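You operate a simulated robot arm through the tools that you are given. There is no shell and no other tool. Be economical: measure what you need, move in short steps, check, and stop when the job is done.

You are at the controls of a simulated two-armed robot. One attempt, no reset.

## Task
Brush the dust on the bench into the dustpan with the red brush and tip it into the dust drum.
Fine: lay the drum's lid on the green bin meanwhile; put the brush, the dustpan and the lid back. Leave the other brush. Set down upright: what you pick out.

The check looks at the end state, three seconds after you hand in, the way a careful person would. Anything else that was tipped, shoved, dropped, spilled or broken makes it a failure. Lids that push on must go on centred and level and be pressed home; caps that screw on are set level and turned clockwise until they are tight.

## Robot
Two 7-joint arms with two-finger parallel grippers on one trunk, on a base that drives. Base frame: it is fixed to the floor where the robot stands at the start and does not move with it; the origin is under the middle of the robot, x ahead of it, y to its left, z up. Lengths are in mm, angles in degrees, forces in N, time in s.
The left shoulder is at the start at [60, 143, 926], the right one opposite. With the tool pointing down near the work surface each hand reaches from about 200 to 520 mm from the robot's upright axis, wherever it stands, measured 20 degrees to its own side. Places, roughly: dust on the bench [600, 500, 800]; rim of the dust drum [700, -200, 500]; top of the green bin [600, -600, 500]. Payload 1.57 kg a hand.
The tool frame of a hand sits at the grasp point between the pads (the TCP): z along the fingers, y along the line on which they close. The tips reach 30 mm beyond it. Largest opening 110 mm; finger width 24, thickness 12; the body of the gripper, 48 by 112 mm, starts 78 mm behind the TCP.
Orientation is told as [roll, pitch, yaw] about the base's x, y, z axes, in that order, counted from this pose: with the fingers straight down and closing along the base's y, the tool's x points along the base's -x, its y along +y and its z along -z.

## Interface
- The arms move only by the tool send_rows. It takes "left_commands", "right_commands" or both (then of equal length, played together; a hand with none holds still); each is a list of rows, each a list of 6 numbers: the shift along the base's x, y, z in mm, then the turn, a rotation vector about the base's x, y, z in degrees. In form: [[dx, dy, dz, ax, ay, az], ...]. A call has 1 to 8 rows; each row is the pose to reach, as a shift and turn from the pose commanded when the call began. "left_claw" and "right_claw" are, for a hand that has rows, the gripper command, from -1 (fully open) to 1 (shut), values between in proportion, set as the call begins (left out, the last holds). Rows are played at 5 a second. More than 50 mm and 8.6 degrees between two rows, or a gripper value outside its range, and nothing of the call is played. A pose out of reach is approached as far as the arm can. The call stops where the force on the tool passes 60 N (or 10 N more than at its start, if that is more) or the arm is blocked; 0.2 s more then pass. The fingers move at their own pace (about 45 mm/s each) and stop on an object; they squeeze with about 25 N. The grip force told is the motor's: it shows also when the fingers shut on nothing. Time passes only in rows, and 0.2 s behind the last, so rows that repeat a pose let the fingers close. The reply holds the time, the measured pose of the TCP, the force on the tool along the base axes, the opening and the grip force, in the units named above and with some noise, with the torque about the TCP (base axes, N m) and any sound that the robot's microphone picked up.
- Cameras (640 x 400 px; columns grow to the right, rows downward): "scene" is now at [44, 24.3, 1533]; the picture's right is [0.30, -0.96, 0.00], its down [-0.74, -0.23, -0.64] and it looks along [0.61, 0.19, -0.77] (base axes); focal length 271 px, centre (320, 200). "left" rides on the left gripper at [70, -16, -141] in its tool frame; the picture's right is [0.23, 0.97, 0.00], its down [-0.86, 0.20, -0.48] and it looks along [-0.47, 0.11, 0.88] (tool axes); focal length 222 px, centre (320, 200). "right" rides on the right gripper at [70, 16, -141] in its tool frame; the picture's right is [-0.23, 0.97, 0.00], its down [-0.86, -0.20, -0.48] and it looks along [-0.47, -0.11, 0.88] (tool axes); focal length 222 px, centre (320, 200). There is no depth. A picture from a camera that has moved, and an enlarged one, comes with that camera's place and axes in the base frame and with its lens.
- capture(camera): a new picture of that camera. The clock stands still meanwhile.
- raise_lower(by): slides the trunk up (or, below 0, down) by that many mm; the arms and the scene camera ride with it, the base frame stays. It gives what a move gives, with no picture.
- steer(legs): drives the robot by 1 to 6 legs, each [ahead, left, turn to the left] in mm, mm and degrees, along the robot's own axes; the way and the turn of a leg run together, so that a leg with both is an arc; at most 1500 mm and 180 degrees a leg. The arms and the cameras ride along, it lands a little off, and it stops where it bumps. It gives what a move gives.
- pan_tilt(pan, tilt): turns the head with the scene camera to pan (to the left, within 86 degrees either way) and tilt (down, from -29 to 69), counted from straight ahead of the robot. It gives what a move gives.
- zoom(camera, box): a new picture of the part [left, top, right, bottom] of that camera's present view, enlarged. The clock stands still meanwhile.
- hand_in(): hands the job in; it is judged then, once.

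Work in short steps. Places have to be worked out from the pictures, the camera data and where the tool is seen: move nearer, look again, correct. Check each grasp and each placing, and mend what went wrong. You have 120 turns and 92 pictures in all, those below and enlarged ones among them. Open the grippers and draw the arms clear of the work before you hand the job in, unless the task says otherwise; then end with one line.

The tools are called after "Request:" by a JSON object that holds its "api" and its "payload". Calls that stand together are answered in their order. send_rows: Moves the arms, as the interface text tells. Its arguments: {"type":"object","properties":{"left_commands":{"type":"array","items":{"type":"array","items":{"type":"number"}}},"left_claw":{"type":"number"},"right_commands":{"type":"array","items":{"type":"array","items":{"type":"number"}}},"right_claw":{"type":"number"}},"required":[]} The other tools are called the same way: raise_lower (by) slides the trunk up or down; steer (legs) drives the base; pan_tilt (pan, tilt) turns the head that bears the scene camera; capture (camera) takes a picture; zoom (camera, box) takes an enlarged picture of a part of a camera's view; hand_in () hands the job in.

At the start:

```text
time: 0.0
left_tool_pos: [422.9, 183.9, 1102.6]
left_tcp_rot: [0.0, 0.0, 0.0]
left_wrist_force: [0.0, 0.7, 0.7]
left_torque: [0.0, -0.01, 0.02]
left_opening: 110.4
left_grip_force: 0.1
right_tool_pos: [583.5, -237.6, 1053.8]
right_tcp_rot: [-0.1, 0.0, -0.1]
right_wrist_force: [-0.4, -0.3, 0.6]
right_torque: [0.01, 0.03, 0.01]
right_opening: 110.0
right_grip_force: 0.0
trunk travel left (down, up): [-525.0, 65.0]
robot x, y, heading: [1.8, 3.3, -0.2]
head pan, tilt: [17.2, 50.4]
```

scene: 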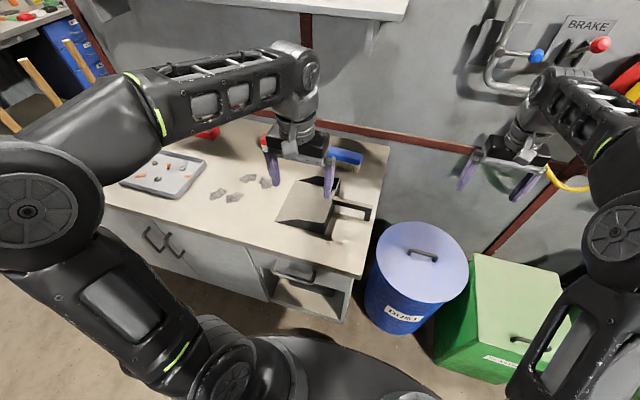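
right: 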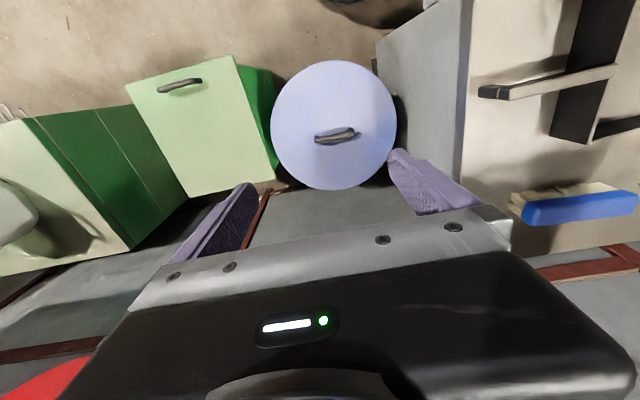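
left: 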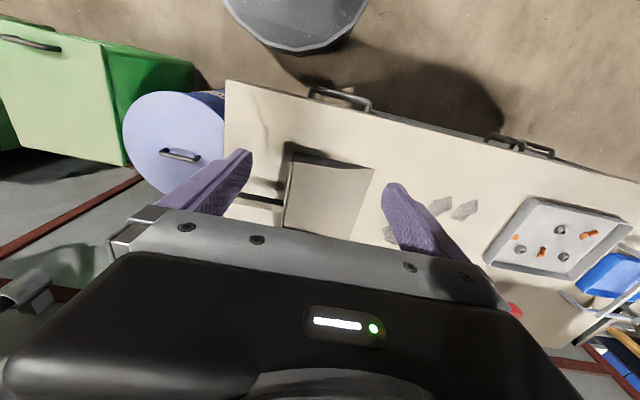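

The left arm hides part of the bench. I'll take an enlarged look at the bench area first.

Request:
{"api": "zoom", "payload": {"camera": "scene", "box": [100, 80, 420, 280]}}

Request:
{"api": "zoom", "payload": {"camera": "left", "box": [220, 80, 640, 342]}}

```text
2.00 times, centred on (260, 180) of scene
camera zoom: at [44.0, 24.3, 1533.0], right [0.3, -0.96, 0.0], down [-0.74, -0.23, -0.64], along [0.61, 0.19, -0.77], focal length 542 px, centre (440, 240)
```

zoom: 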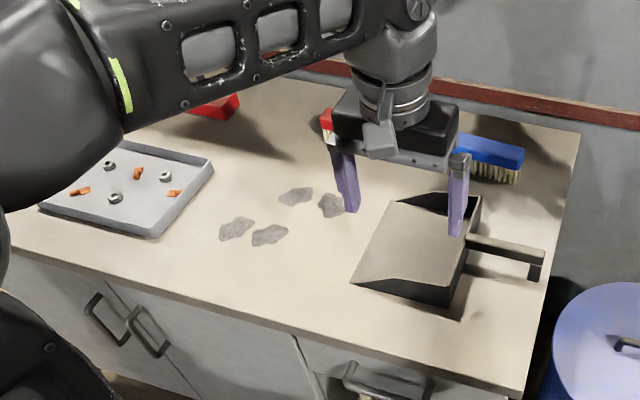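

```text
1.52 times, centred on (430, 211) of left
camera zoom: at [353.6, 166.6, 1242.8], right [-0.23, 0.97, 0.0], down [0.86, 0.2, 0.48], along [0.47, 0.11, -0.88], focal length 338 px, centre (152, 183)
```

zoom: 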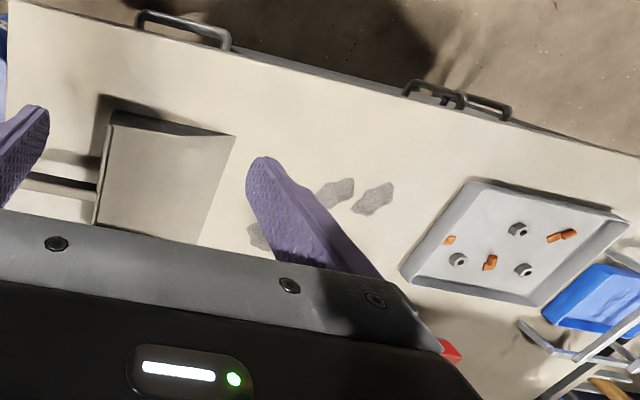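

The bench spans about x 385–1000, y≥5, top z≈800; the dust and the dustpan (mouth to +y) match the given spots. I move the left hand back and aside to uncover the rear of the bench.

Request:
{"api": "send_rows", "payload": {"left_commands": [[-30, 40, 0, 0, 0, 0], [-60, 80, 0, 0, 0, 0], [-90, 120, 0, 0, 0, 0], [-120, 155, 0, 0, 0, 0], [-150, 190, 0, 0, 0, 0], [-170, 220, 0, 0, 0, 0]]}}

Request:
{"api": "pan_tilt", "payload": {"pan": 25, "tilt": 45}}

Request:
{"api": "capture", "payload": {"camera": "scene"}}

```text
time: 1.4
left_tool_pos: [253.0, 402.8, 1101.8]
left_tcp_rot: [-0.1, 0.1, 0.0]
left_wrist_force: [0.4, 0.1, 0.2]
left_torque: [0.01, -0.01, -0.02]
left_opening: 109.9
left_grip_force: 0.1
right_tool_pos: [584.6, -237.6, 1054.8]
right_tcp_rot: [0.0, 0.0, 0.0]
right_wrist_force: [0.1, 0.3, -0.7]
right_torque: [0.02, -0.01, -0.03]
right_opening: 109.8
right_grip_force: 0.0
trunk travel left (down, up): [-525.0, 65.0]
robot x, y, heading: [-1.2, 2.6, 0.1]
head pan, tilt: [17.2, 50.4]
```

```text
time: 2.1
left_tool_pos: [252.8, 403.5, 1101.9]
left_tcp_rot: [0.0, 0.0, -0.1]
left_wrist_force: [-1.6, 0.2, 0.2]
left_torque: [0.0, -0.03, 0.03]
left_opening: 109.9
left_grip_force: 0.0
right_tool_pos: [583.9, -238.1, 1054.1]
right_tcp_rot: [0.0, 0.1, -0.1]
right_wrist_force: [0.7, 0.3, 0.5]
right_torque: [0.03, 0.03, 0.04]
right_opening: 109.8
right_grip_force: 0.1
trunk travel left (down, up): [-525.0, 65.0]
robot x, y, heading: [0.0, -1.0, -0.0]
head pan, tilt: [25.0, 45.0]
```

```text
86 pictures are left
camera scene: at [44.4, 36.0, 1540.4], right [0.42, -0.91, 0.0], down [-0.64, -0.3, -0.71], along [0.64, 0.3, -0.71], focal length 271 px, centre (320, 200)
```

scene: 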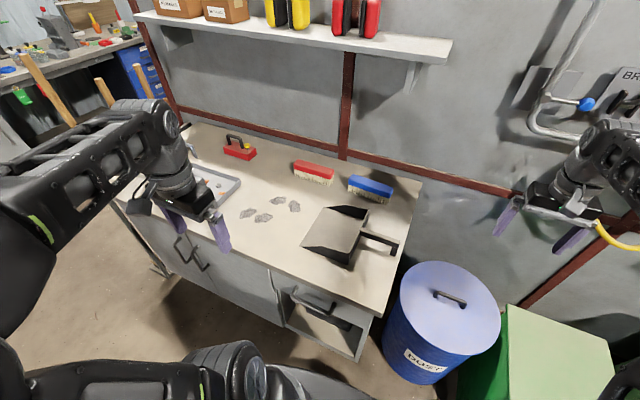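

Now the red block brush is visible beside the blue one. I zoom in for positions, and on the drum and green bin.

Request:
{"api": "zoom", "payload": {"camera": "scene", "box": [220, 130, 420, 255]}}

Request:
{"api": "pan_tilt", "payload": {"pan": -25, "tilt": 50}}

Request:
{"api": "capture", "payload": {"camera": "scene"}}

Request:
{"api": "pan_tilt", "payload": {"pan": 5, "tilt": 69}}

Request:
{"api": "capture", "payload": {"camera": "scene"}}

```text
3.20 times, centred on (320, 192) of scene
camera zoom: at [44.4, 36.0, 1540.4], right [0.42, -0.91, 0.0], down [-0.64, -0.3, -0.71], along [0.64, 0.3, -0.71], focal length 867 px, centre (320, 224)
```

zoom: 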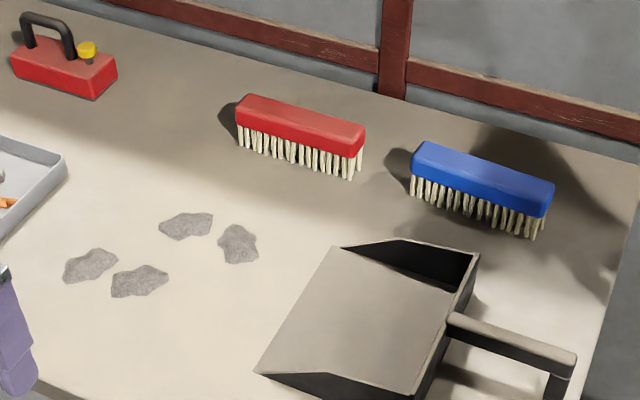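

```text
time: 3.3
left_tool_pos: [253.3, 403.3, 1101.3]
left_tcp_rot: [0.0, -0.1, 0.0]
left_wrist_force: [-0.7, -0.2, -0.6]
left_torque: [0.0, 0.0, 0.01]
left_opening: 110.0
left_grip_force: 0.1
right_tool_pos: [583.4, -238.3, 1053.5]
right_tcp_rot: [0.0, 0.1, 0.0]
right_wrist_force: [0.3, -0.1, 0.6]
right_torque: [0.0, -0.02, -0.01]
right_opening: 110.0
right_grip_force: 0.0
trunk travel left (down, up): [-525.0, 65.0]
robot x, y, heading: [-1.6, 0.9, -0.1]
head pan, tilt: [-25.0, 50.0]
```

```text
84 pictures are left
camera scene: at [40.5, -30.9, 1533.5], right [-0.42, -0.91, 0.0], down [-0.69, 0.32, -0.64], along [0.58, -0.27, -0.77], focal length 271 px, centre (320, 200)
```

scene: 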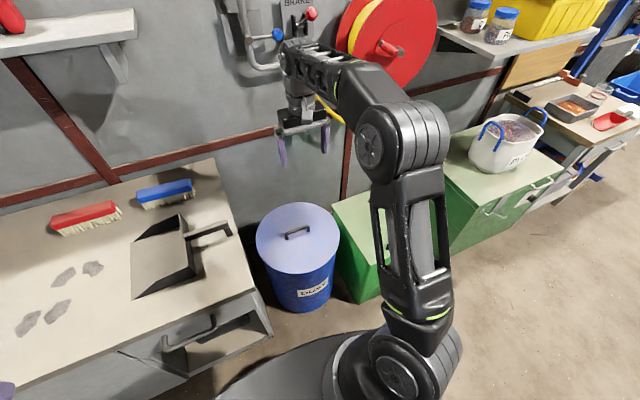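

```text
time: 4.2
left_tool_pos: [253.6, 404.0, 1102.5]
left_tcp_rot: [0.0, 0.1, 0.0]
left_wrist_force: [-0.1, -0.3, 0.2]
left_torque: [0.01, 0.01, -0.03]
left_opening: 110.0
left_grip_force: 0.1
right_tool_pos: [584.1, -238.5, 1054.5]
right_tcp_rot: [-0.1, 0.1, 0.0]
right_wrist_force: [0.1, 0.1, 0.1]
right_torque: [-0.03, 0.01, 0.01]
right_opening: 109.8
right_grip_force: 0.0
trunk travel left (down, up): [-525.0, 65.0]
robot x, y, heading: [-2.8, -0.1, 0.1]
head pan, tilt: [5.0, 68.8]
```

```text
83 pictures are left
camera scene: at [26.5, 6.4, 1511.6], right [0.09, -1.0, 0.0], down [-0.93, -0.08, -0.36], along [0.36, 0.03, -0.93], focal length 271 px, centre (320, 200)
```

scene: 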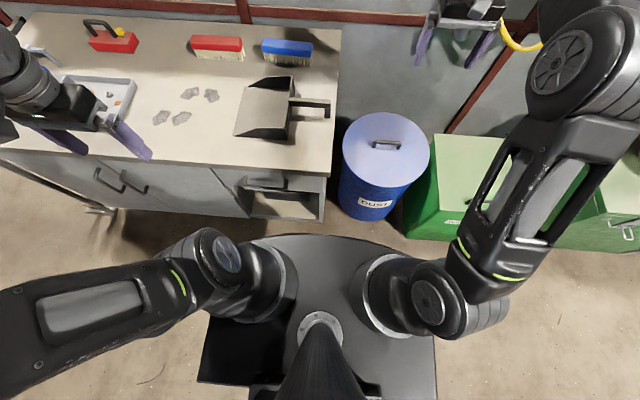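

Estimates: drum lid centre ≈(663,-211), Ø≈365, bar handle along y; green bin top x 410–770, y −430…−750 with its handle at x≈443. First the lid: I draw the right hand back, drive to about (110,-280), and turn a little left.

Request:
{"api": "send_rows", "payload": {"right_commands": [[-40, 0, 0, 0, 0, 0], [-80, 0, 0, 0, 0, 0], [-120, 0, 0, 0, 0, 0], [-150, 0, 0, 0, 0, 0]]}}

Request:
{"api": "steer", "payload": {"legs": [[0, -280, 0], [100, 0, 0], [0, 0, 20]]}}

Request:
{"api": "pan_tilt", "payload": {"pan": -30, "tilt": 50}}

Request:
{"api": "capture", "payload": {"camera": "scene"}}

Request:
{"api": "capture", "payload": {"camera": "right"}}

```text
time: 5.2
left_tool_pos: [254.1, 403.7, 1102.7]
left_tcp_rot: [0.0, -0.1, 0.0]
left_wrist_force: [0.4, 0.0, -0.2]
left_torque: [0.05, 0.0, 0.0]
left_opening: 110.1
left_grip_force: 0.1
right_tool_pos: [432.5, -237.6, 1055.1]
right_tcp_rot: [0.0, -0.1, 0.1]
right_wrist_force: [0.0, 0.0, 0.3]
right_torque: [0.03, -0.02, -0.03]
right_opening: 110.0
right_grip_force: 0.1
trunk travel left (down, up): [-525.0, 65.0]
robot x, y, heading: [3.9, -1.1, -0.1]
head pan, tilt: [5.0, 68.8]
```

```text
time: 9.0
left_tool_pos: [202.0, 184.6, 1103.2]
left_tcp_rot: [0.0, 0.0, 19.7]
left_wrist_force: [0.4, -1.1, 0.3]
left_torque: [0.03, -0.03, 0.03]
left_opening: 110.0
left_grip_force: 0.1
right_tool_pos: [587.8, -357.8, 1054.7]
right_tcp_rot: [0.0, 0.0, 19.9]
right_wrist_force: [0.0, 0.6, 0.0]
right_torque: [-0.01, 0.04, 0.0]
right_opening: 110.2
right_grip_force: 0.1
trunk travel left (down, up): [-525.0, 65.0]
robot x, y, heading: [100.3, -280.2, 19.8]
head pan, tilt: [5.0, 68.8]
```

```text
time: 10.0
left_tool_pos: [202.3, 183.9, 1102.4]
left_tcp_rot: [0.0, 0.1, 19.7]
left_wrist_force: [-0.1, 0.6, -0.3]
left_torque: [-0.04, -0.01, -0.01]
left_opening: 110.0
left_grip_force: 0.0
right_tool_pos: [587.0, -357.4, 1055.4]
right_tcp_rot: [0.0, 0.0, 19.8]
right_wrist_force: [-0.1, 0.4, -0.4]
right_torque: [0.0, 0.01, -0.02]
right_opening: 109.8
right_grip_force: 0.1
trunk travel left (down, up): [-525.0, 65.0]
robot x, y, heading: [101.3, -282.2, 19.3]
head pan, tilt: [-30.0, 50.0]
```

```text
82 pictures are left
camera scene: at [147.9, -302.8, 1533.5], right [-0.18, -0.98, 0.0], down [-0.75, 0.14, -0.64], along [0.63, -0.11, -0.77], focal length 271 px, centre (320, 200)
```

scene: 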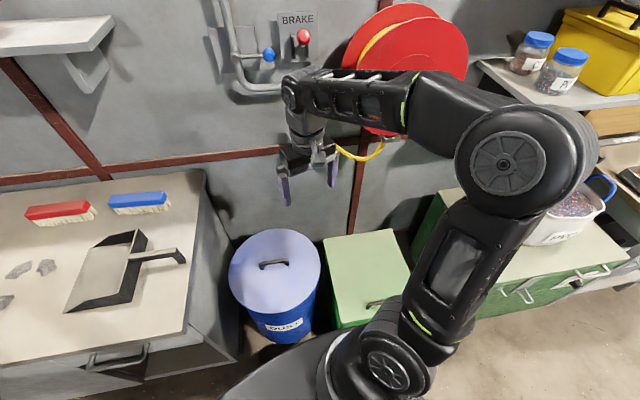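

```text
81 pictures are left
camera right: at [517.0, -366.1, 1196.5], right [-0.12, 0.99, 0.0], down [0.87, 0.1, 0.48], along [0.48, 0.06, -0.88], focal length 222 px, centre (320, 200)
```

right: 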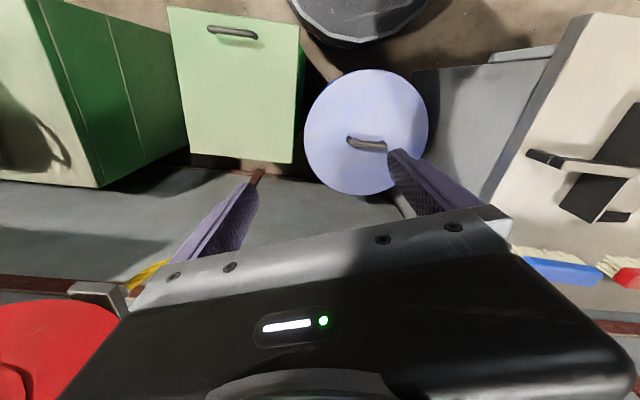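

The base front is a disc of radius ≈290, so position is fine. The handle is centred at ≈(668,-206), along y with a slight yaw. I lower the trunk 260 and bring the right hand over the handle, turning so the fingers close along x.

Request:
{"api": "raise_lower", "payload": {"by": -260}}

Request:
{"api": "send_rows", "payload": {"right_commands": [[10, 19, 0, 0, 0, 8.3], [20, 38, 0, 0, 0, 16.6], [30, 57, 0, 0, 0, 24.9], [40, 76, 0, 0, 0, 33.2], [50, 95, 0, 0, 0, 41.5], [60, 114, 0, 0, 0, 49.8], [70, 133, 0, 0, 0, 58.1], [80, 151, 0, 0, 0, 66.4]]}}

Request:
{"api": "capture", "payload": {"camera": "right"}}

```text
time: 12.7
left_tool_pos: [202.8, 184.5, 842.8]
left_tcp_rot: [0.0, -0.2, 19.6]
left_wrist_force: [-1.7, 0.0, 0.1]
left_torque: [-0.02, 0.0, 0.03]
left_opening: 110.3
left_grip_force: 0.1
right_tool_pos: [588.9, -357.3, 795.6]
right_tcp_rot: [0.0, -0.1, 19.8]
right_wrist_force: [0.5, 0.0, -0.1]
right_torque: [-0.01, -0.02, 0.0]
right_opening: 109.8
right_grip_force: 0.0
trunk travel left (down, up): [-265.0, 325.0]
robot x, y, heading: [103.4, -284.1, 19.7]
head pan, tilt: [-30.0, 50.0]
```

```text
time: 14.5
left_tool_pos: [201.9, 184.7, 841.4]
left_tcp_rot: [0.0, 0.1, 19.7]
left_wrist_force: [-0.3, 0.2, -0.3]
left_torque: [-0.02, 0.02, 0.0]
left_opening: 110.3
left_grip_force: 0.1
right_tool_pos: [667.6, -206.3, 795.3]
right_tcp_rot: [-0.1, 0.0, 86.2]
right_wrist_force: [0.5, -0.6, 0.7]
right_torque: [-0.01, 0.02, 0.01]
right_opening: 110.0
right_grip_force: 0.0
trunk travel left (down, up): [-265.0, 325.0]
robot x, y, heading: [99.3, -279.0, 19.6]
head pan, tilt: [-30.0, 50.0]
```

```text
80 pictures are left
camera right: at [647.8, -275.3, 936.9], right [-0.96, 0.29, 0.0], down [0.25, 0.84, 0.48], along [0.14, 0.46, -0.88], focal length 222 px, centre (320, 200)
```

right: 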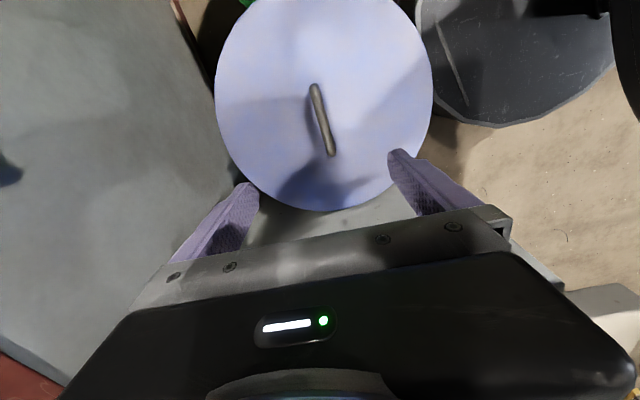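

The hand reaches fine. The handle lies along y at x≈662, centre y≈-211; I square up and descend partway to z≈640, then look again.

Request:
{"api": "send_rows", "payload": {"right_commands": [[-3, -2, -40, 0, 0, 2], [-5, -4, -80, 0, 0, 3.8], [-5, -4, -120, 0, 0, 3.8], [-5, -4, -155, 0, 0, 3.8]]}}

Request:
{"api": "capture", "payload": {"camera": "right"}}

Request:
{"api": "zoom", "payload": {"camera": "scene", "box": [200, 200, 440, 350]}}

```text
time: 15.5
left_tool_pos: [201.4, 185.8, 842.6]
left_tcp_rot: [0.0, 0.0, 19.7]
left_wrist_force: [0.1, -0.7, 0.0]
left_torque: [-0.01, -0.01, 0.04]
left_opening: 110.2
left_grip_force: 0.1
right_tool_pos: [664.4, -210.9, 639.7]
right_tcp_rot: [0.0, -0.1, 90.0]
right_wrist_force: [0.2, -0.1, -0.1]
right_torque: [-0.03, 0.02, 0.03]
right_opening: 109.9
right_grip_force: 0.0
trunk travel left (down, up): [-265.0, 325.0]
robot x, y, heading: [100.7, -284.2, 19.9]
head pan, tilt: [-30.0, 50.0]
```

```text
79 pictures are left
camera right: at [647.0, -281.1, 781.3], right [-0.97, 0.23, 0.0], down [0.2, 0.85, 0.48], along [0.11, 0.47, -0.88], focal length 222 px, centre (320, 200)
```

right: 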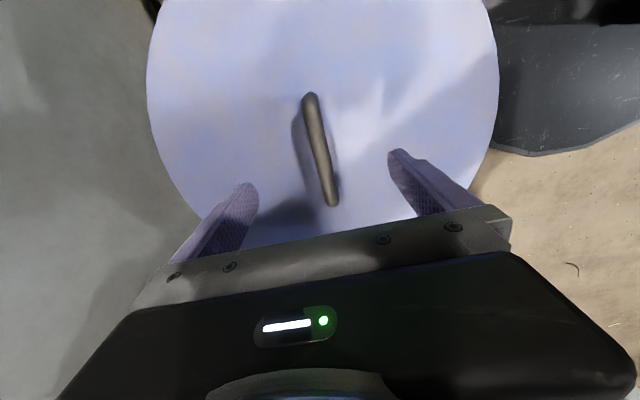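

```text
2.67 times, centred on (320, 275) of scene
camera zoom: at [148.0, -302.8, 1273.6], right [-0.18, -0.98, 0.0], down [-0.75, 0.14, -0.64], along [0.63, -0.11, -0.77], focal length 723 px, centre (320, 0)
```

zoom: 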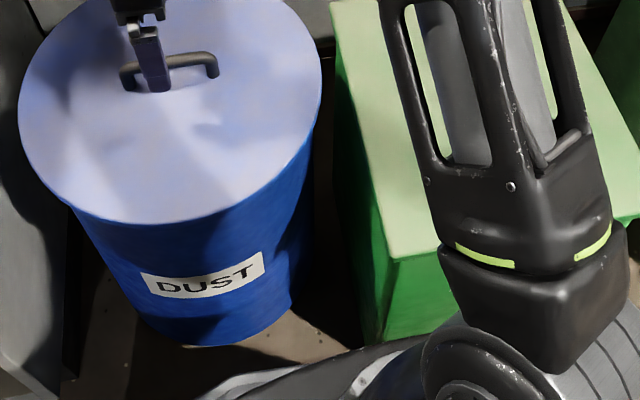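

Combining the two views: lid top z≈526, handle top ≈565, handle at x≈661, y≈-208, centred on the lid. I descend to TCP z≈563 and close.

Request:
{"api": "send_rows", "payload": {"right_commands": [[-3, 1, -30, 0, 0, 0], [-3, 2, -55, 0, 0, 0], [-3, 2, -68, 0, 0, 0], [-3, 2, -76, 0, 0, 0]]}}

Request:
{"api": "send_rows", "payload": {"right_commands": [[0, 0, 0, 0, 0, 0], [0, 0, 0, 0, 0, 0], [0, 0, 0, 0, 0, 0], [0, 0, 0, 0, 0, 0], [0, 0, 0, 0, 0, 0], [0, 0, 0, 0, 0, 0], [0, 0, 0, 0, 0, 0]], "right_claw": 1}}

Request:
{"api": "capture", "payload": {"camera": "right"}}

```text
time: 16.6
left_tool_pos: [201.0, 183.9, 843.0]
left_tcp_rot: [0.0, -0.1, 19.7]
left_wrist_force: [0.1, -0.7, 0.2]
left_torque: [-0.02, 0.0, 0.03]
left_opening: 110.1
left_grip_force: 0.1
right_tool_pos: [661.6, -208.1, 572.4]
right_tcp_rot: [-0.5, -0.2, 89.9]
right_wrist_force: [-7.9, -7.0, 32.0]
right_torque: [-0.4, 2.12, 0.35]
right_opening: 110.2
right_grip_force: 0.1
trunk travel left (down, up): [-265.0, 325.0]
robot x, y, heading: [101.4, -282.3, 19.6]
head pan, tilt: [-30.0, 50.0]
stopped in row 4 (right hand): the force on the tool passed its limit at 64 N (the readings are from after the stop); the commanded pose is now the measured one
```

```text
time: 17.5
left_tool_pos: [200.5, 184.8, 843.0]
left_tcp_rot: [0.0, -0.1, 19.6]
left_wrist_force: [-0.4, 0.5, -0.1]
left_torque: [0.03, -0.03, 0.02]
left_opening: 110.1
left_grip_force: 0.0
right_tool_pos: [658.8, -205.3, 571.9]
right_tcp_rot: [-0.1, -0.2, 90.1]
right_wrist_force: [-5.1, -0.4, 27.9]
right_torque: [-0.34, 1.46, -0.09]
right_opening: 45.8
right_grip_force: 7.4
trunk travel left (down, up): [-265.0, 325.0]
robot x, y, heading: [97.7, -282.3, 19.6]
head pan, tilt: [-30.0, 50.0]
stopped in row 4 (right hand): the force on the tool passed its limit at 64 N (the readings are from after the stop); the commanded pose is now the measured one
```

```text
77 pictures are left
camera right: at [642.1, -275.4, 713.4], right [-0.97, 0.23, 0.0], down [0.2, 0.85, 0.48], along [0.11, 0.47, -0.88], focal length 222 px, centre (320, 200)
```

right: 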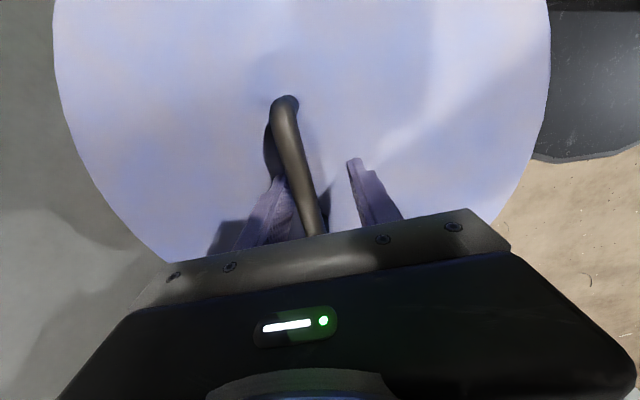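

The tips touched the lid (lid top ≈541), and the handle sits nearer the +x finger. I lift 6 mm, shift +13 in x, and close.

Request:
{"api": "send_rows", "payload": {"right_commands": [[0, 0, 6, 0, 0, 0], [7, 0, 6, 0, 0, 0], [13, 0, 6, 0, 0, 0], [13, 0, 6, 0, 0, 0]], "right_claw": 0.2}}

Request:
{"api": "send_rows", "payload": {"right_commands": [[0, 0, 0, 0, 0, 0], [0, 0, 0, 0, 0, 0], [0, 0, 0, 0, 0, 0], [0, 0, 0, 0, 0, 0], [0, 0, 0, 0, 0, 0], [0, 0, 0, 0, 0, 0], [0, 0, 0, 0, 0, 0]], "right_claw": 1}}

Request:
{"api": "capture", "payload": {"camera": "right"}}

```text
time: 18.5
left_tool_pos: [202.6, 186.0, 843.6]
left_tcp_rot: [0.0, -0.1, 19.7]
left_wrist_force: [-1.0, 0.8, 0.1]
left_torque: [-0.03, 0.0, 0.02]
left_opening: 110.1
left_grip_force: 0.1
right_tool_pos: [671.0, -206.7, 575.0]
right_tcp_rot: [0.4, -0.1, 90.1]
right_wrist_force: [0.0, 0.5, 0.2]
right_torque: [-0.01, 0.01, 0.0]
right_opening: 43.5
right_grip_force: 0.0
trunk travel left (down, up): [-265.0, 325.0]
robot x, y, heading: [98.6, -279.5, 19.7]
head pan, tilt: [-30.0, 50.0]
```

```text
time: 20.1
left_tool_pos: [200.0, 184.5, 842.8]
left_tcp_rot: [-0.1, -0.1, 19.6]
left_wrist_force: [-0.1, -0.4, 0.3]
left_torque: [-0.02, 0.02, 0.01]
left_opening: 110.0
left_grip_force: 0.2
right_tool_pos: [669.9, -206.2, 576.3]
right_tcp_rot: [0.4, 0.0, 90.1]
right_wrist_force: [-26.6, -4.9, 5.8]
right_torque: [-0.34, 0.01, 0.19]
right_opening: 15.8
right_grip_force: 25.2
trunk travel left (down, up): [-265.0, 325.0]
robot x, y, heading: [95.5, -284.4, 20.0]
head pan, tilt: [-30.0, 50.0]
```

```text
76 pictures are left
camera right: at [653.9, -276.7, 717.6], right [-0.97, 0.23, 0.01], down [0.2, 0.86, 0.48], along [0.1, 0.47, -0.88], focal length 222 px, centre (320, 200)
```

right: 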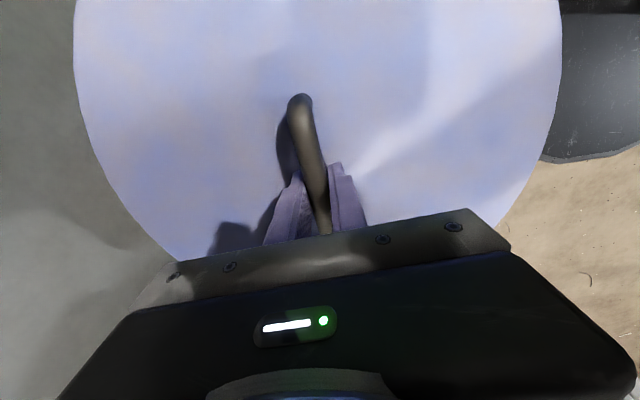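

Handle gripped (15.8 mm). The side force says I'm pulled off a little in x, so I relax it to log the true seat pose before lifting.

Request:
{"api": "send_rows", "payload": {"right_commands": [[-1, 0, 0, 0, 0, 0], [-2, 0, 0, 0, 0, 0], [-2, 0, 0, 0, 0, 0]]}}

```text
time: 20.9
left_tool_pos: [201.1, 185.3, 843.6]
left_tcp_rot: [-0.1, -0.1, 19.7]
left_wrist_force: [-0.3, 0.0, 0.0]
left_torque: [-0.02, 0.03, 0.01]
left_opening: 109.9
left_grip_force: 0.0
right_tool_pos: [669.8, -206.8, 575.3]
right_tcp_rot: [0.2, 0.0, 90.1]
right_wrist_force: [-15.1, -4.3, 1.0]
right_torque: [-0.38, -0.06, 0.03]
right_opening: 15.5
right_grip_force: 24.7
trunk travel left (down, up): [-265.0, 325.0]
robot x, y, heading: [99.8, -278.5, 19.8]
head pan, tilt: [-30.0, 50.0]
```

Seat pose ≈(669.5,-206.5,575.5), yaw 90. Now relax the rest and lift slowly.

Request:
{"api": "send_rows", "payload": {"right_commands": [[-2.6, 0.5, 0, 0, 0, 0], [-2.6, 0.5, 4, 0, 0, 0], [-2.6, 0.5, 10, 0, 0, 0], [-2.6, 0.5, 20, 0, 0, 0], [-2.6, 0.5, 35, 0, 0, 0], [-2.6, 0.5, 50, 0, 0, 0]]}}

Request:
{"api": "capture", "payload": {"camera": "scene"}}

```text
time: 22.3
left_tool_pos: [202.0, 184.2, 842.3]
left_tcp_rot: [-0.1, 0.0, 19.8]
left_wrist_force: [0.3, -0.1, 0.0]
left_torque: [0.0, 0.02, -0.01]
left_opening: 110.1
left_grip_force: 0.1
right_tool_pos: [666.3, -204.3, 625.4]
right_tcp_rot: [0.2, -0.1, 90.1]
right_wrist_force: [-0.3, 0.2, -3.8]
right_torque: [-0.03, -0.02, 0.01]
right_opening: 15.7
right_grip_force: 24.8
trunk travel left (down, up): [-265.0, 325.0]
robot x, y, heading: [100.3, -280.9, 19.7]
head pan, tilt: [-30.0, 50.0]
```

```text
75 pictures are left
camera scene: at [147.6, -303.0, 1273.5], right [-0.18, -0.98, 0.0], down [-0.75, 0.14, -0.64], along [0.63, -0.11, -0.77], focal length 271 px, centre (320, 200)
```

scene: 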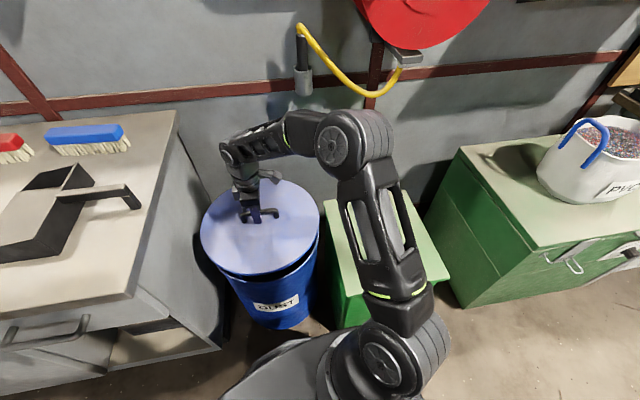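

The lid is free and hanging level (~0.4 kg). I lift it clear to z≈730, then turn back to heading 0 and shift right so it hangs over the rear part of the green bin.

Request:
{"api": "send_rows", "payload": {"right_commands": [[0, 0, 40, 0, 0, 0], [0, 0, 80, 0, 0, 0], [0, 0, 105, 0, 0, 0]]}}

Request:
{"api": "steer", "payload": {"legs": [[0, 0, -20], [-13, -188, 0]]}}

Request:
{"api": "pan_tilt", "payload": {"pan": -10, "tilt": 55}}

Request:
{"api": "capture", "payload": {"camera": "scene"}}

Request:
{"api": "capture", "payload": {"camera": "right"}}

```text
time: 23.1
left_tool_pos: [201.1, 184.9, 842.5]
left_tcp_rot: [0.0, 0.0, 19.7]
left_wrist_force: [-1.4, -0.2, -0.7]
left_torque: [-0.01, 0.0, 0.01]
left_opening: 110.0
left_grip_force: 0.0
right_tool_pos: [667.7, -205.2, 729.8]
right_tcp_rot: [0.4, -0.1, 90.1]
right_wrist_force: [0.2, -0.3, -4.1]
right_torque: [-0.01, 0.03, -0.04]
right_opening: 15.8
right_grip_force: 24.9
trunk travel left (down, up): [-265.0, 325.0]
robot x, y, heading: [101.3, -278.6, 19.7]
head pan, tilt: [-30.0, 50.0]
```

```text
time: 25.7
left_tool_pos: [341.9, -65.4, 842.6]
left_tcp_rot: [0.1, 0.0, -0.1]
left_wrist_force: [1.2, -1.1, 0.3]
left_torque: [0.0, 0.01, 0.03]
left_opening: 109.8
left_grip_force: 0.0
right_tool_pos: [647.0, -590.7, 729.4]
right_tcp_rot: [0.3, -0.1, 70.2]
right_wrist_force: [0.7, -0.4, -4.8]
right_torque: [0.04, -0.02, 0.0]
right_opening: 15.6
right_grip_force: 24.5
trunk travel left (down, up): [-265.0, 325.0]
robot x, y, heading: [87.1, -470.0, -0.1]
head pan, tilt: [-30.0, 50.0]
```

```text
time: 26.5
left_tool_pos: [340.1, -65.2, 842.2]
left_tcp_rot: [0.0, 0.0, -0.1]
left_wrist_force: [0.7, 0.1, 0.1]
left_torque: [-0.03, 0.0, -0.02]
left_opening: 109.8
left_grip_force: 0.0
right_tool_pos: [645.0, -589.1, 729.3]
right_tcp_rot: [0.3, -0.1, 70.2]
right_wrist_force: [0.8, 0.2, -3.6]
right_torque: [0.03, 0.0, 0.0]
right_opening: 15.8
right_grip_force: 24.7
trunk travel left (down, up): [-265.0, 325.0]
robot x, y, heading: [83.1, -470.9, -0.2]
head pan, tilt: [-10.0, 55.0]
```

```text
74 pictures are left
camera scene: at [127.7, -479.1, 1267.0], right [-0.18, -0.98, 0.0], down [-0.81, 0.14, -0.57], along [0.56, -0.1, -0.82], focal length 271 px, centre (320, 200)
```

scene: 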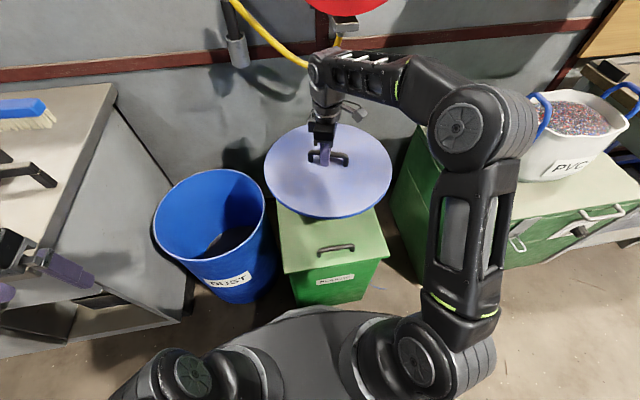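

```text
73 pictures are left
camera right: at [607.7, -650.6, 871.4], right [-0.84, 0.54, 0.0], down [0.48, 0.74, 0.48], along [0.26, 0.4, -0.88], focal length 222 px, centre (320, 200)
```

right: 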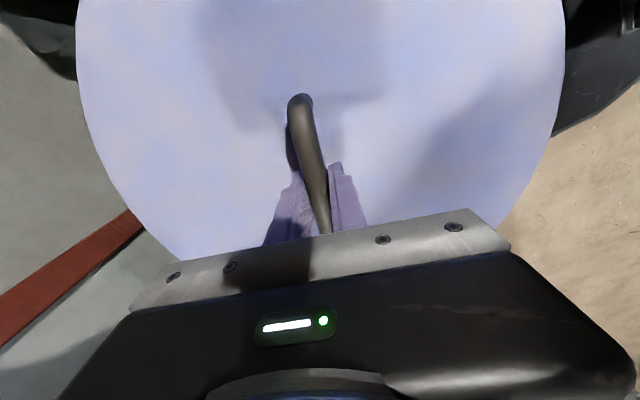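

The bin's handle is at x≈448; I shift the lid +10 in x to clear it and lower to about z 600, then creep to contact.

Request:
{"api": "send_rows", "payload": {"right_commands": [[10, 0, -30, 0, 0, 0], [10, 0, -70, 0, 0, 0], [10, 0, -110, 0, 0, 0], [10, 0, -130, 0, 0, 0], [10, 0, -140, 0, 0, 0], [10, 0, -148, 0, 0, 0]]}}

Request:
{"api": "zoom", "payload": {"camera": "scene", "box": [230, 130, 430, 255]}}

```text
time: 27.9
left_tool_pos: [340.6, -65.5, 842.4]
left_tcp_rot: [0.0, -0.1, -0.1]
left_wrist_force: [0.2, -0.3, -0.1]
left_torque: [0.03, 0.03, -0.01]
left_opening: 110.0
left_grip_force: 0.1
right_tool_pos: [655.9, -590.6, 582.0]
right_tcp_rot: [0.3, -0.1, 70.3]
right_wrist_force: [-0.2, -0.2, -4.0]
right_torque: [0.0, 0.0, 0.02]
right_opening: 15.6
right_grip_force: 24.8
trunk travel left (down, up): [-265.0, 325.0]
robot x, y, heading: [84.0, -467.9, -0.1]
head pan, tilt: [-10.0, 55.0]
```

```text
3.20 times, centred on (330, 192) of scene
camera zoom: at [127.7, -479.0, 1267.0], right [-0.18, -0.98, 0.0], down [-0.81, 0.14, -0.57], along [0.56, -0.1, -0.82], focal length 867 px, centre (288, 224)
```

zoom: 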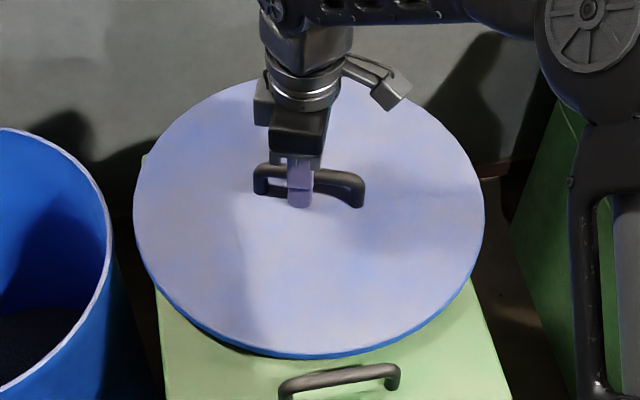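

Not in contact yet, and clear of the bin handle. I creep down to contact.

Request:
{"api": "send_rows", "payload": {"right_commands": [[0, 0, -6, 0, 0, 0], [0, 0, -12, 0, 0, 0], [0, 0, -18, 0, 0, 0], [0, 0, -24, 0, 0, 0], [0, 0, -30, 0, 0, 0], [0, 0, -36, 0, 0, 0]]}}

```text
time: 28.7
left_tool_pos: [338.6, -64.3, 842.2]
left_tcp_rot: [-0.1, -0.1, -0.1]
left_wrist_force: [-0.6, -0.2, -0.8]
left_torque: [0.0, -0.01, 0.0]
left_opening: 109.8
left_grip_force: 0.1
right_tool_pos: [658.1, -588.9, 576.8]
right_tcp_rot: [-0.7, -0.5, 70.1]
right_wrist_force: [-3.7, -2.0, 27.7]
right_torque: [-0.52, 1.39, -0.1]
right_opening: 15.5
right_grip_force: 25.1
trunk travel left (down, up): [-265.0, 325.0]
robot x, y, heading: [85.9, -470.9, -0.3]
head pan, tilt: [-10.0, 55.0]
stopped in row 3 (right hand): the force on the tool passed its limit at 68 N (the readings are from after the stop); the commanded pose is now the measured one
```

Contact at z≈576. I relieve the pressure slightly, open, and rise.

Request:
{"api": "send_rows", "payload": {"right_commands": [[0, 0, 2, 0, 0, 0], [0, 0, 2, 0, 0, 0], [0, 0, 2, 0, 0, 0], [0, 0, 2, 0, 0, 0]], "right_claw": -0.2}}

Request:
{"api": "send_rows", "payload": {"right_commands": [[0, 0, 10, 0, 0, 0], [0, 0, 40, 0, 0, 0], [0, 0, 90, 0, 0, 0], [0, 0, 140, 0, 0, 0], [0, 0, 190, 0, 0, 0]]}}

Request:
{"api": "zoom", "payload": {"camera": "scene", "box": [140, 100, 460, 300]}}

```text
time: 29.7
left_tool_pos: [338.6, -65.5, 843.7]
left_tcp_rot: [0.0, -0.1, -0.1]
left_wrist_force: [-0.1, 0.1, 0.4]
left_torque: [0.01, -0.01, 0.03]
left_opening: 109.8
left_grip_force: 0.1
right_tool_pos: [660.0, -588.7, 575.9]
right_tcp_rot: [-0.5, -0.5, 70.2]
right_wrist_force: [9.3, -1.5, 29.3]
right_torque: [0.0, 0.74, 0.16]
right_opening: 57.6
right_grip_force: 0.1
trunk travel left (down, up): [-265.0, 325.0]
robot x, y, heading: [87.0, -468.8, -0.2]
head pan, tilt: [-10.0, 55.0]
```

```text
time: 30.9
left_tool_pos: [340.8, -66.1, 843.0]
left_tcp_rot: [-0.1, 0.1, -0.1]
left_wrist_force: [0.4, 0.3, 0.2]
left_torque: [0.02, 0.01, -0.05]
left_opening: 110.1
left_grip_force: 0.0
right_tool_pos: [659.1, -588.8, 762.5]
right_tcp_rot: [-0.2, -0.3, 70.3]
right_wrist_force: [0.2, 0.1, -0.3]
right_torque: [0.02, 0.02, 0.03]
right_opening: 65.9
right_grip_force: 0.1
trunk travel left (down, up): [-265.0, 325.0]
robot x, y, heading: [89.4, -470.3, -0.1]
head pan, tilt: [-10.0, 55.0]
```

```text
2.00 times, centred on (300, 200) of scene
camera zoom: at [127.3, -479.0, 1267.0], right [-0.18, -0.98, 0.0], down [-0.81, 0.14, -0.57], along [0.56, -0.1, -0.82], focal length 542 px, centre (360, 200)
```

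zoom: 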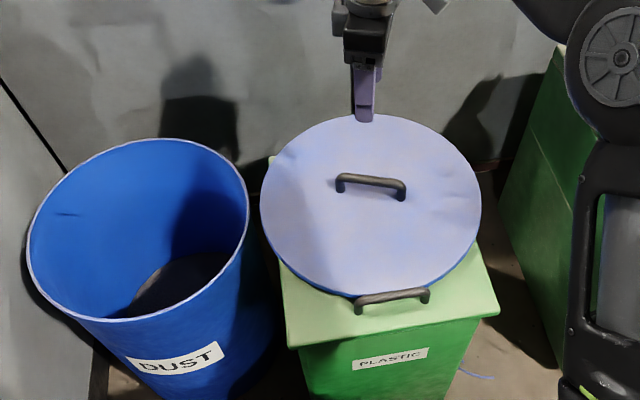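

The lid lies flat on the bin, clear of its handle. Now raise the trunk back and drive left to stand before the bench at y≈250.

Request:
{"api": "raise_lower", "payload": {"by": 260}}

Request:
{"api": "steer", "payload": {"legs": [[-30, 0, 0], [0, 720, 0]]}}

Request:
{"api": "pan_tilt", "payload": {"pan": 5, "tilt": 50}}

Request:
{"api": "capture", "payload": {"camera": "scene"}}

Request:
{"api": "capture", "payload": {"camera": "right"}}

Request:
{"api": "capture", "payload": {"camera": "left"}}

```text
time: 33.6
left_tool_pos: [340.5, -65.5, 1101.7]
left_tcp_rot: [0.0, 0.0, 0.0]
left_wrist_force: [-0.4, 0.9, 0.1]
left_torque: [0.0, 0.0, 0.0]
left_opening: 110.0
left_grip_force: 0.2
right_tool_pos: [660.0, -588.5, 1023.2]
right_tcp_rot: [-0.2, -0.4, 70.2]
right_wrist_force: [0.0, -0.8, -0.3]
right_torque: [0.02, -0.01, -0.01]
right_opening: 66.0
right_grip_force: 0.1
trunk travel left (down, up): [-525.0, 65.0]
robot x, y, heading: [85.6, -471.0, -0.2]
head pan, tilt: [-10.0, 55.0]
```

```text
time: 37.9
left_tool_pos: [311.8, 651.4, 1102.5]
left_tcp_rot: [0.1, 0.0, -0.1]
left_wrist_force: [0.4, -0.8, -0.4]
left_torque: [-0.02, 0.03, 0.03]
left_opening: 109.8
left_grip_force: 0.1
right_tool_pos: [630.4, 128.1, 1023.4]
right_tcp_rot: [-0.3, -0.4, 70.2]
right_wrist_force: [-0.1, 0.3, -0.4]
right_torque: [-0.05, -0.03, 0.01]
right_opening: 65.9
right_grip_force: 0.2
trunk travel left (down, up): [-525.0, 65.0]
robot x, y, heading: [53.1, 246.0, -0.2]
head pan, tilt: [-10.0, 55.0]
```

```text
time: 38.7
left_tool_pos: [312.8, 651.4, 1101.5]
left_tcp_rot: [0.0, 0.0, -0.2]
left_wrist_force: [0.1, 0.8, -0.2]
left_torque: [0.0, -0.01, -0.01]
left_opening: 110.0
left_grip_force: 0.3
right_tool_pos: [629.9, 126.9, 1024.2]
right_tcp_rot: [-0.1, -0.4, 70.2]
right_wrist_force: [0.2, 0.7, 0.0]
right_torque: [-0.02, 0.0, -0.02]
right_opening: 66.1
right_grip_force: 0.0
trunk travel left (down, up): [-525.0, 65.0]
robot x, y, heading: [58.4, 245.6, -0.1]
head pan, tilt: [5.0, 50.0]
```

```text
70 pictures are left
camera scene: at [104.4, 256.2, 1533.5], right [0.08, -1.0, 0.0], down [-0.76, -0.06, -0.64], along [0.64, 0.05, -0.77], focal length 271 px, centre (320, 200)
```

scene: 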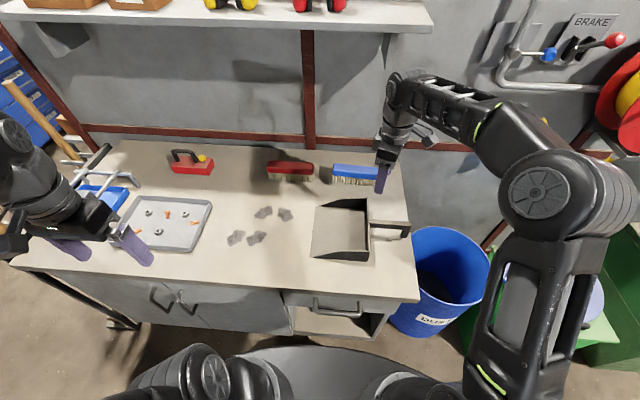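

```text
69 pictures are left
camera right: at [591.0, 67.0, 1164.3], right [-0.84, 0.54, 0.0], down [0.47, 0.73, 0.48], along [0.27, 0.41, -0.87], focal length 222 px, centre (320, 200)
```

right: 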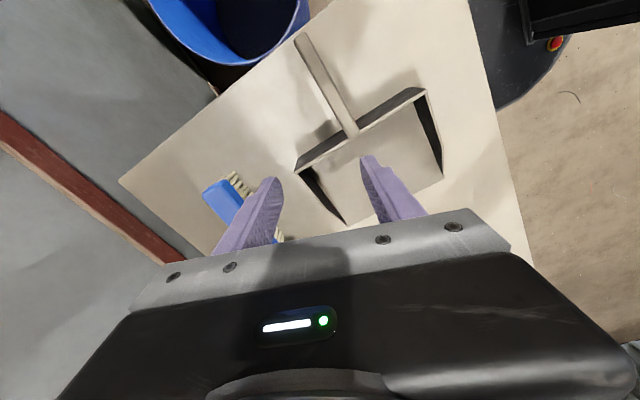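

```text
68 pictures are left
camera left: at [241.8, 634.1, 1243.1], right [-0.23, 0.97, 0.0], down [0.86, 0.2, 0.48], along [0.47, 0.11, -0.88], focal length 222 px, centre (320, 200)
```

left: 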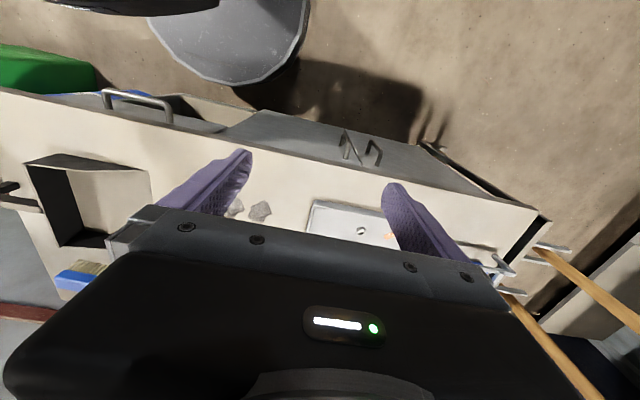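

Base stands at ≈(57,246). The dustpan handle runs along y at x≈592, y 15–145, top z≈840. A closer look at the pan, handle and dust before grasping.

Request:
{"api": "zoom", "payload": {"camera": "scene", "box": [220, 150, 428, 280]}}

Request:
{"api": "zoom", "payload": {"camera": "right", "box": [240, 0, 480, 230]}}

```text
3.08 times, centred on (324, 215) of scene
camera zoom: at [104.4, 256.2, 1533.5], right [0.08, -1.0, 0.0], down [-0.76, -0.06, -0.64], along [0.64, 0.05, -0.77], focal length 834 px, centre (308, 154)
```

zoom: 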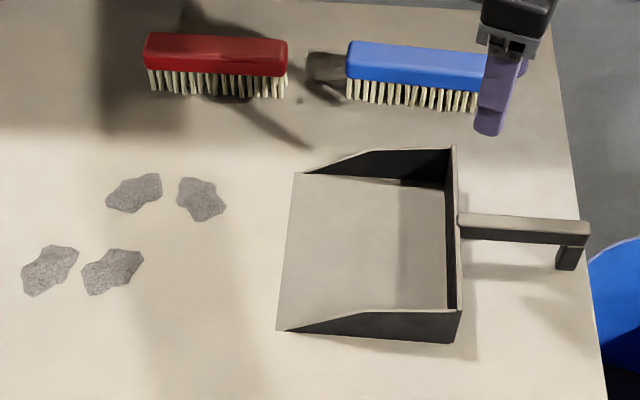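

```text
1.74 times, centred on (360, 115) of right
camera zoom: at [591.0, 67.0, 1164.3], right [-0.84, 0.54, 0.0], down [0.47, 0.73, 0.48], along [0.27, 0.41, -0.87], focal length 386 px, centre (250, 348)
```

zoom: 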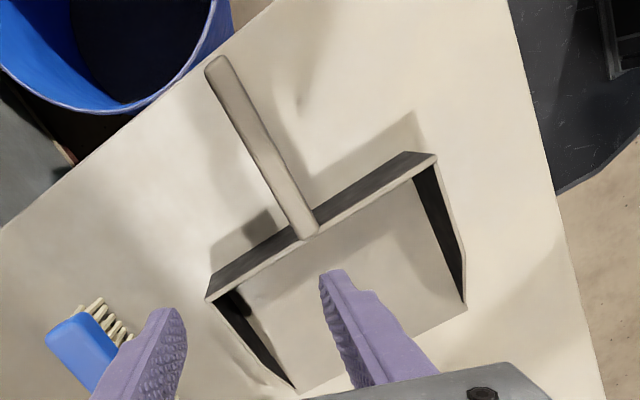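

Red brush: centre ≈(822,427), 160 long along y, block z≈838–866, yaw ≈-2°. Dust patches at (644,494), (642,418), (540,560), (543,496); pan lip x 491–690 at y≈317. I ease the base 20 mm ahead and bring the left hand over toward the brush while turning it −88°.

Request:
{"api": "steer", "payload": {"legs": [[22, 0, 0]]}}

Request:
{"api": "send_rows", "payload": {"left_commands": [[40, -20, 0, 0, 0, -8.5], [80, -43, 0, 0, 0, -17], [120, -66, 0, 0, 0, -25.5], [160, -90, 0, 0, 0, -34], [200, -113, 0, 0, 0, -42.5], [240, -136, 0, 0, 0, -51], [280, -159, 0, 0, 0, -59.5], [320, -182, 0, 0, 0, -68]]}}

Request:
{"api": "send_rows", "payload": {"left_commands": [[40, -15, -15, 0, 0, -8.5], [75, -30, -30, 0, 0, -17], [110, -42, -45, 0, 0, -20.2], [145, -42, -60, 0, 0, -20.2], [170, -42, -75, 0, 0, -20.2]]}}

Request:
{"api": "capture", "payload": {"camera": "left"}}

```text
time: 39.5
left_tool_pos: [335.8, 651.6, 1102.7]
left_tcp_rot: [0.0, 0.0, -0.1]
left_wrist_force: [0.2, -0.3, -0.2]
left_torque: [0.04, 0.07, -0.03]
left_opening: 110.2
left_grip_force: 0.1
right_tool_pos: [652.8, 127.7, 1021.9]
right_tcp_rot: [-0.2, -0.3, 70.2]
right_wrist_force: [0.5, -0.1, 0.0]
right_torque: [-0.02, 0.06, 0.0]
right_opening: 65.8
right_grip_force: 0.1
trunk travel left (down, up): [-525.0, 65.0]
robot x, y, heading: [79.7, 250.5, -0.1]
head pan, tilt: [5.0, 50.0]
```

```text
time: 41.3
left_tool_pos: [634.7, 514.0, 1120.2]
left_tcp_rot: [2.2, -7.3, -59.6]
left_wrist_force: [0.5, -0.2, -0.2]
left_torque: [0.08, 0.09, -0.02]
left_opening: 110.2
left_grip_force: 0.1
left hand out of reach, approached as far as the arm can: row 7, 8
right_tool_pos: [654.4, 129.3, 1020.9]
right_tcp_rot: [-0.2, -0.4, 70.2]
right_wrist_force: [0.9, 0.0, -0.2]
right_torque: [-0.04, 0.03, 0.02]
right_opening: 66.0
right_grip_force: 0.0
trunk travel left (down, up): [-525.0, 65.0]
robot x, y, heading: [78.5, 248.1, -0.1]
head pan, tilt: [5.0, 50.0]
```

```text
time: 42.5
left_tool_pos: [711.1, 496.0, 1048.0]
left_tcp_rot: [2.2, -7.2, -79.8]
left_wrist_force: [-0.1, -0.3, -0.1]
left_torque: [0.07, 0.05, 0.04]
left_opening: 110.0
left_grip_force: 0.1
left hand out of reach, approached as far as the arm can: row 1, 2, 3, 4, 5
right_tool_pos: [654.2, 127.4, 1020.4]
right_tcp_rot: [-0.1, -0.3, 70.1]
right_wrist_force: [0.0, -0.7, -0.1]
right_torque: [0.04, 0.04, -0.04]
right_opening: 66.2
right_grip_force: 0.0
trunk travel left (down, up): [-525.0, 65.0]
robot x, y, heading: [77.3, 246.8, -0.2]
head pan, tilt: [5.0, 50.0]
```

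```text
65 pictures are left
camera left: at [674.6, 576.7, 1177.3], right [0.92, 0.4, 0.01], down [0.32, -0.74, 0.59], along [0.24, -0.54, -0.81], focal length 222 px, centre (320, 200)
```

left: 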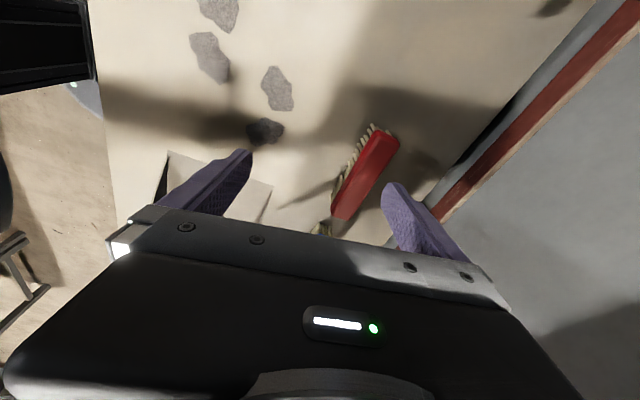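

The reach is short only because of height; going lower with the trunk raised should nearly get there. I raise the trunk 60, inch the base 20 ahead, and move down toward the brush at z≈925.

Request:
{"api": "raise_lower", "payload": {"by": 60}}

Request:
{"api": "steer", "payload": {"legs": [[20, 0, 0]]}}

Request:
{"api": "send_rows", "payload": {"left_commands": [[0, -20, -45, 0, 0, 0], [0, -40, -90, 0, 0, 0], [0, -60, -135, -2.5, 7, -4], [0, -68, -180, -2.5, 7.2, -8.4], [35, -68, -185, -2.5, 7.2, -8.4]]}}

Request:
{"api": "capture", "payload": {"camera": "left"}}

```text
time: 43.5
left_tool_pos: [708.6, 496.1, 1107.8]
left_tcp_rot: [2.3, -7.4, -79.7]
left_wrist_force: [0.5, -0.2, 0.8]
left_torque: [0.0, -0.02, -0.01]
left_opening: 109.9
left_grip_force: 0.1
right_tool_pos: [652.9, 126.7, 1083.2]
right_tcp_rot: [-0.2, -0.4, 70.2]
right_wrist_force: [-0.4, -0.5, -0.4]
right_torque: [-0.01, 0.01, -0.04]
right_opening: 66.2
right_grip_force: 0.0
trunk travel left (down, up): [-585.0, 5.0]
robot x, y, heading: [82.2, 246.8, 0.1]
head pan, tilt: [5.0, 50.0]
```

```text
time: 44.3
left_tool_pos: [729.5, 495.5, 1108.4]
left_tcp_rot: [2.1, -7.4, -79.6]
left_wrist_force: [0.8, -0.7, -0.2]
left_torque: [0.01, 0.05, -0.01]
left_opening: 109.9
left_grip_force: 0.1
right_tool_pos: [673.8, 127.5, 1082.7]
right_tcp_rot: [-0.2, -0.3, 70.3]
right_wrist_force: [0.7, 0.7, -0.4]
right_torque: [0.01, 0.03, 0.01]
right_opening: 65.7
right_grip_force: 0.2
trunk travel left (down, up): [-585.0, 5.0]
robot x, y, heading: [98.8, 246.1, 0.0]
head pan, tilt: [5.0, 50.0]
```

```text
time: 45.5
left_tool_pos: [765.7, 428.0, 922.5]
left_tcp_rot: [-5.3, -9.2, -86.9]
left_wrist_force: [0.0, 0.1, -0.2]
left_torque: [-0.02, 0.03, -0.01]
left_opening: 109.9
left_grip_force: 0.1
right_tool_pos: [672.9, 127.0, 1082.1]
right_tcp_rot: [-0.1, -0.3, 70.3]
right_wrist_force: [0.4, 0.1, 0.6]
right_torque: [0.02, 0.04, 0.01]
right_opening: 66.0
right_grip_force: 0.1
trunk travel left (down, up): [-585.0, 5.0]
robot x, y, heading: [99.4, 246.9, -0.1]
head pan, tilt: [5.0, 50.0]
```

```text
64 pictures are left
camera left: at [758.0, 518.5, 1051.2], right [0.96, 0.26, -0.13], down [0.28, -0.76, 0.59], along [0.06, -0.6, -0.8], focal length 222 px, centre (320, 200)
```

left: 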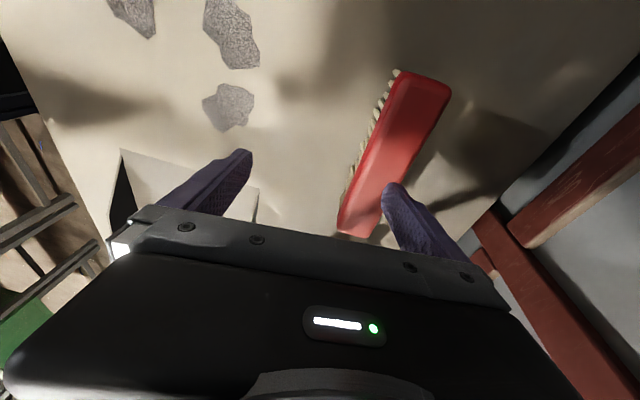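

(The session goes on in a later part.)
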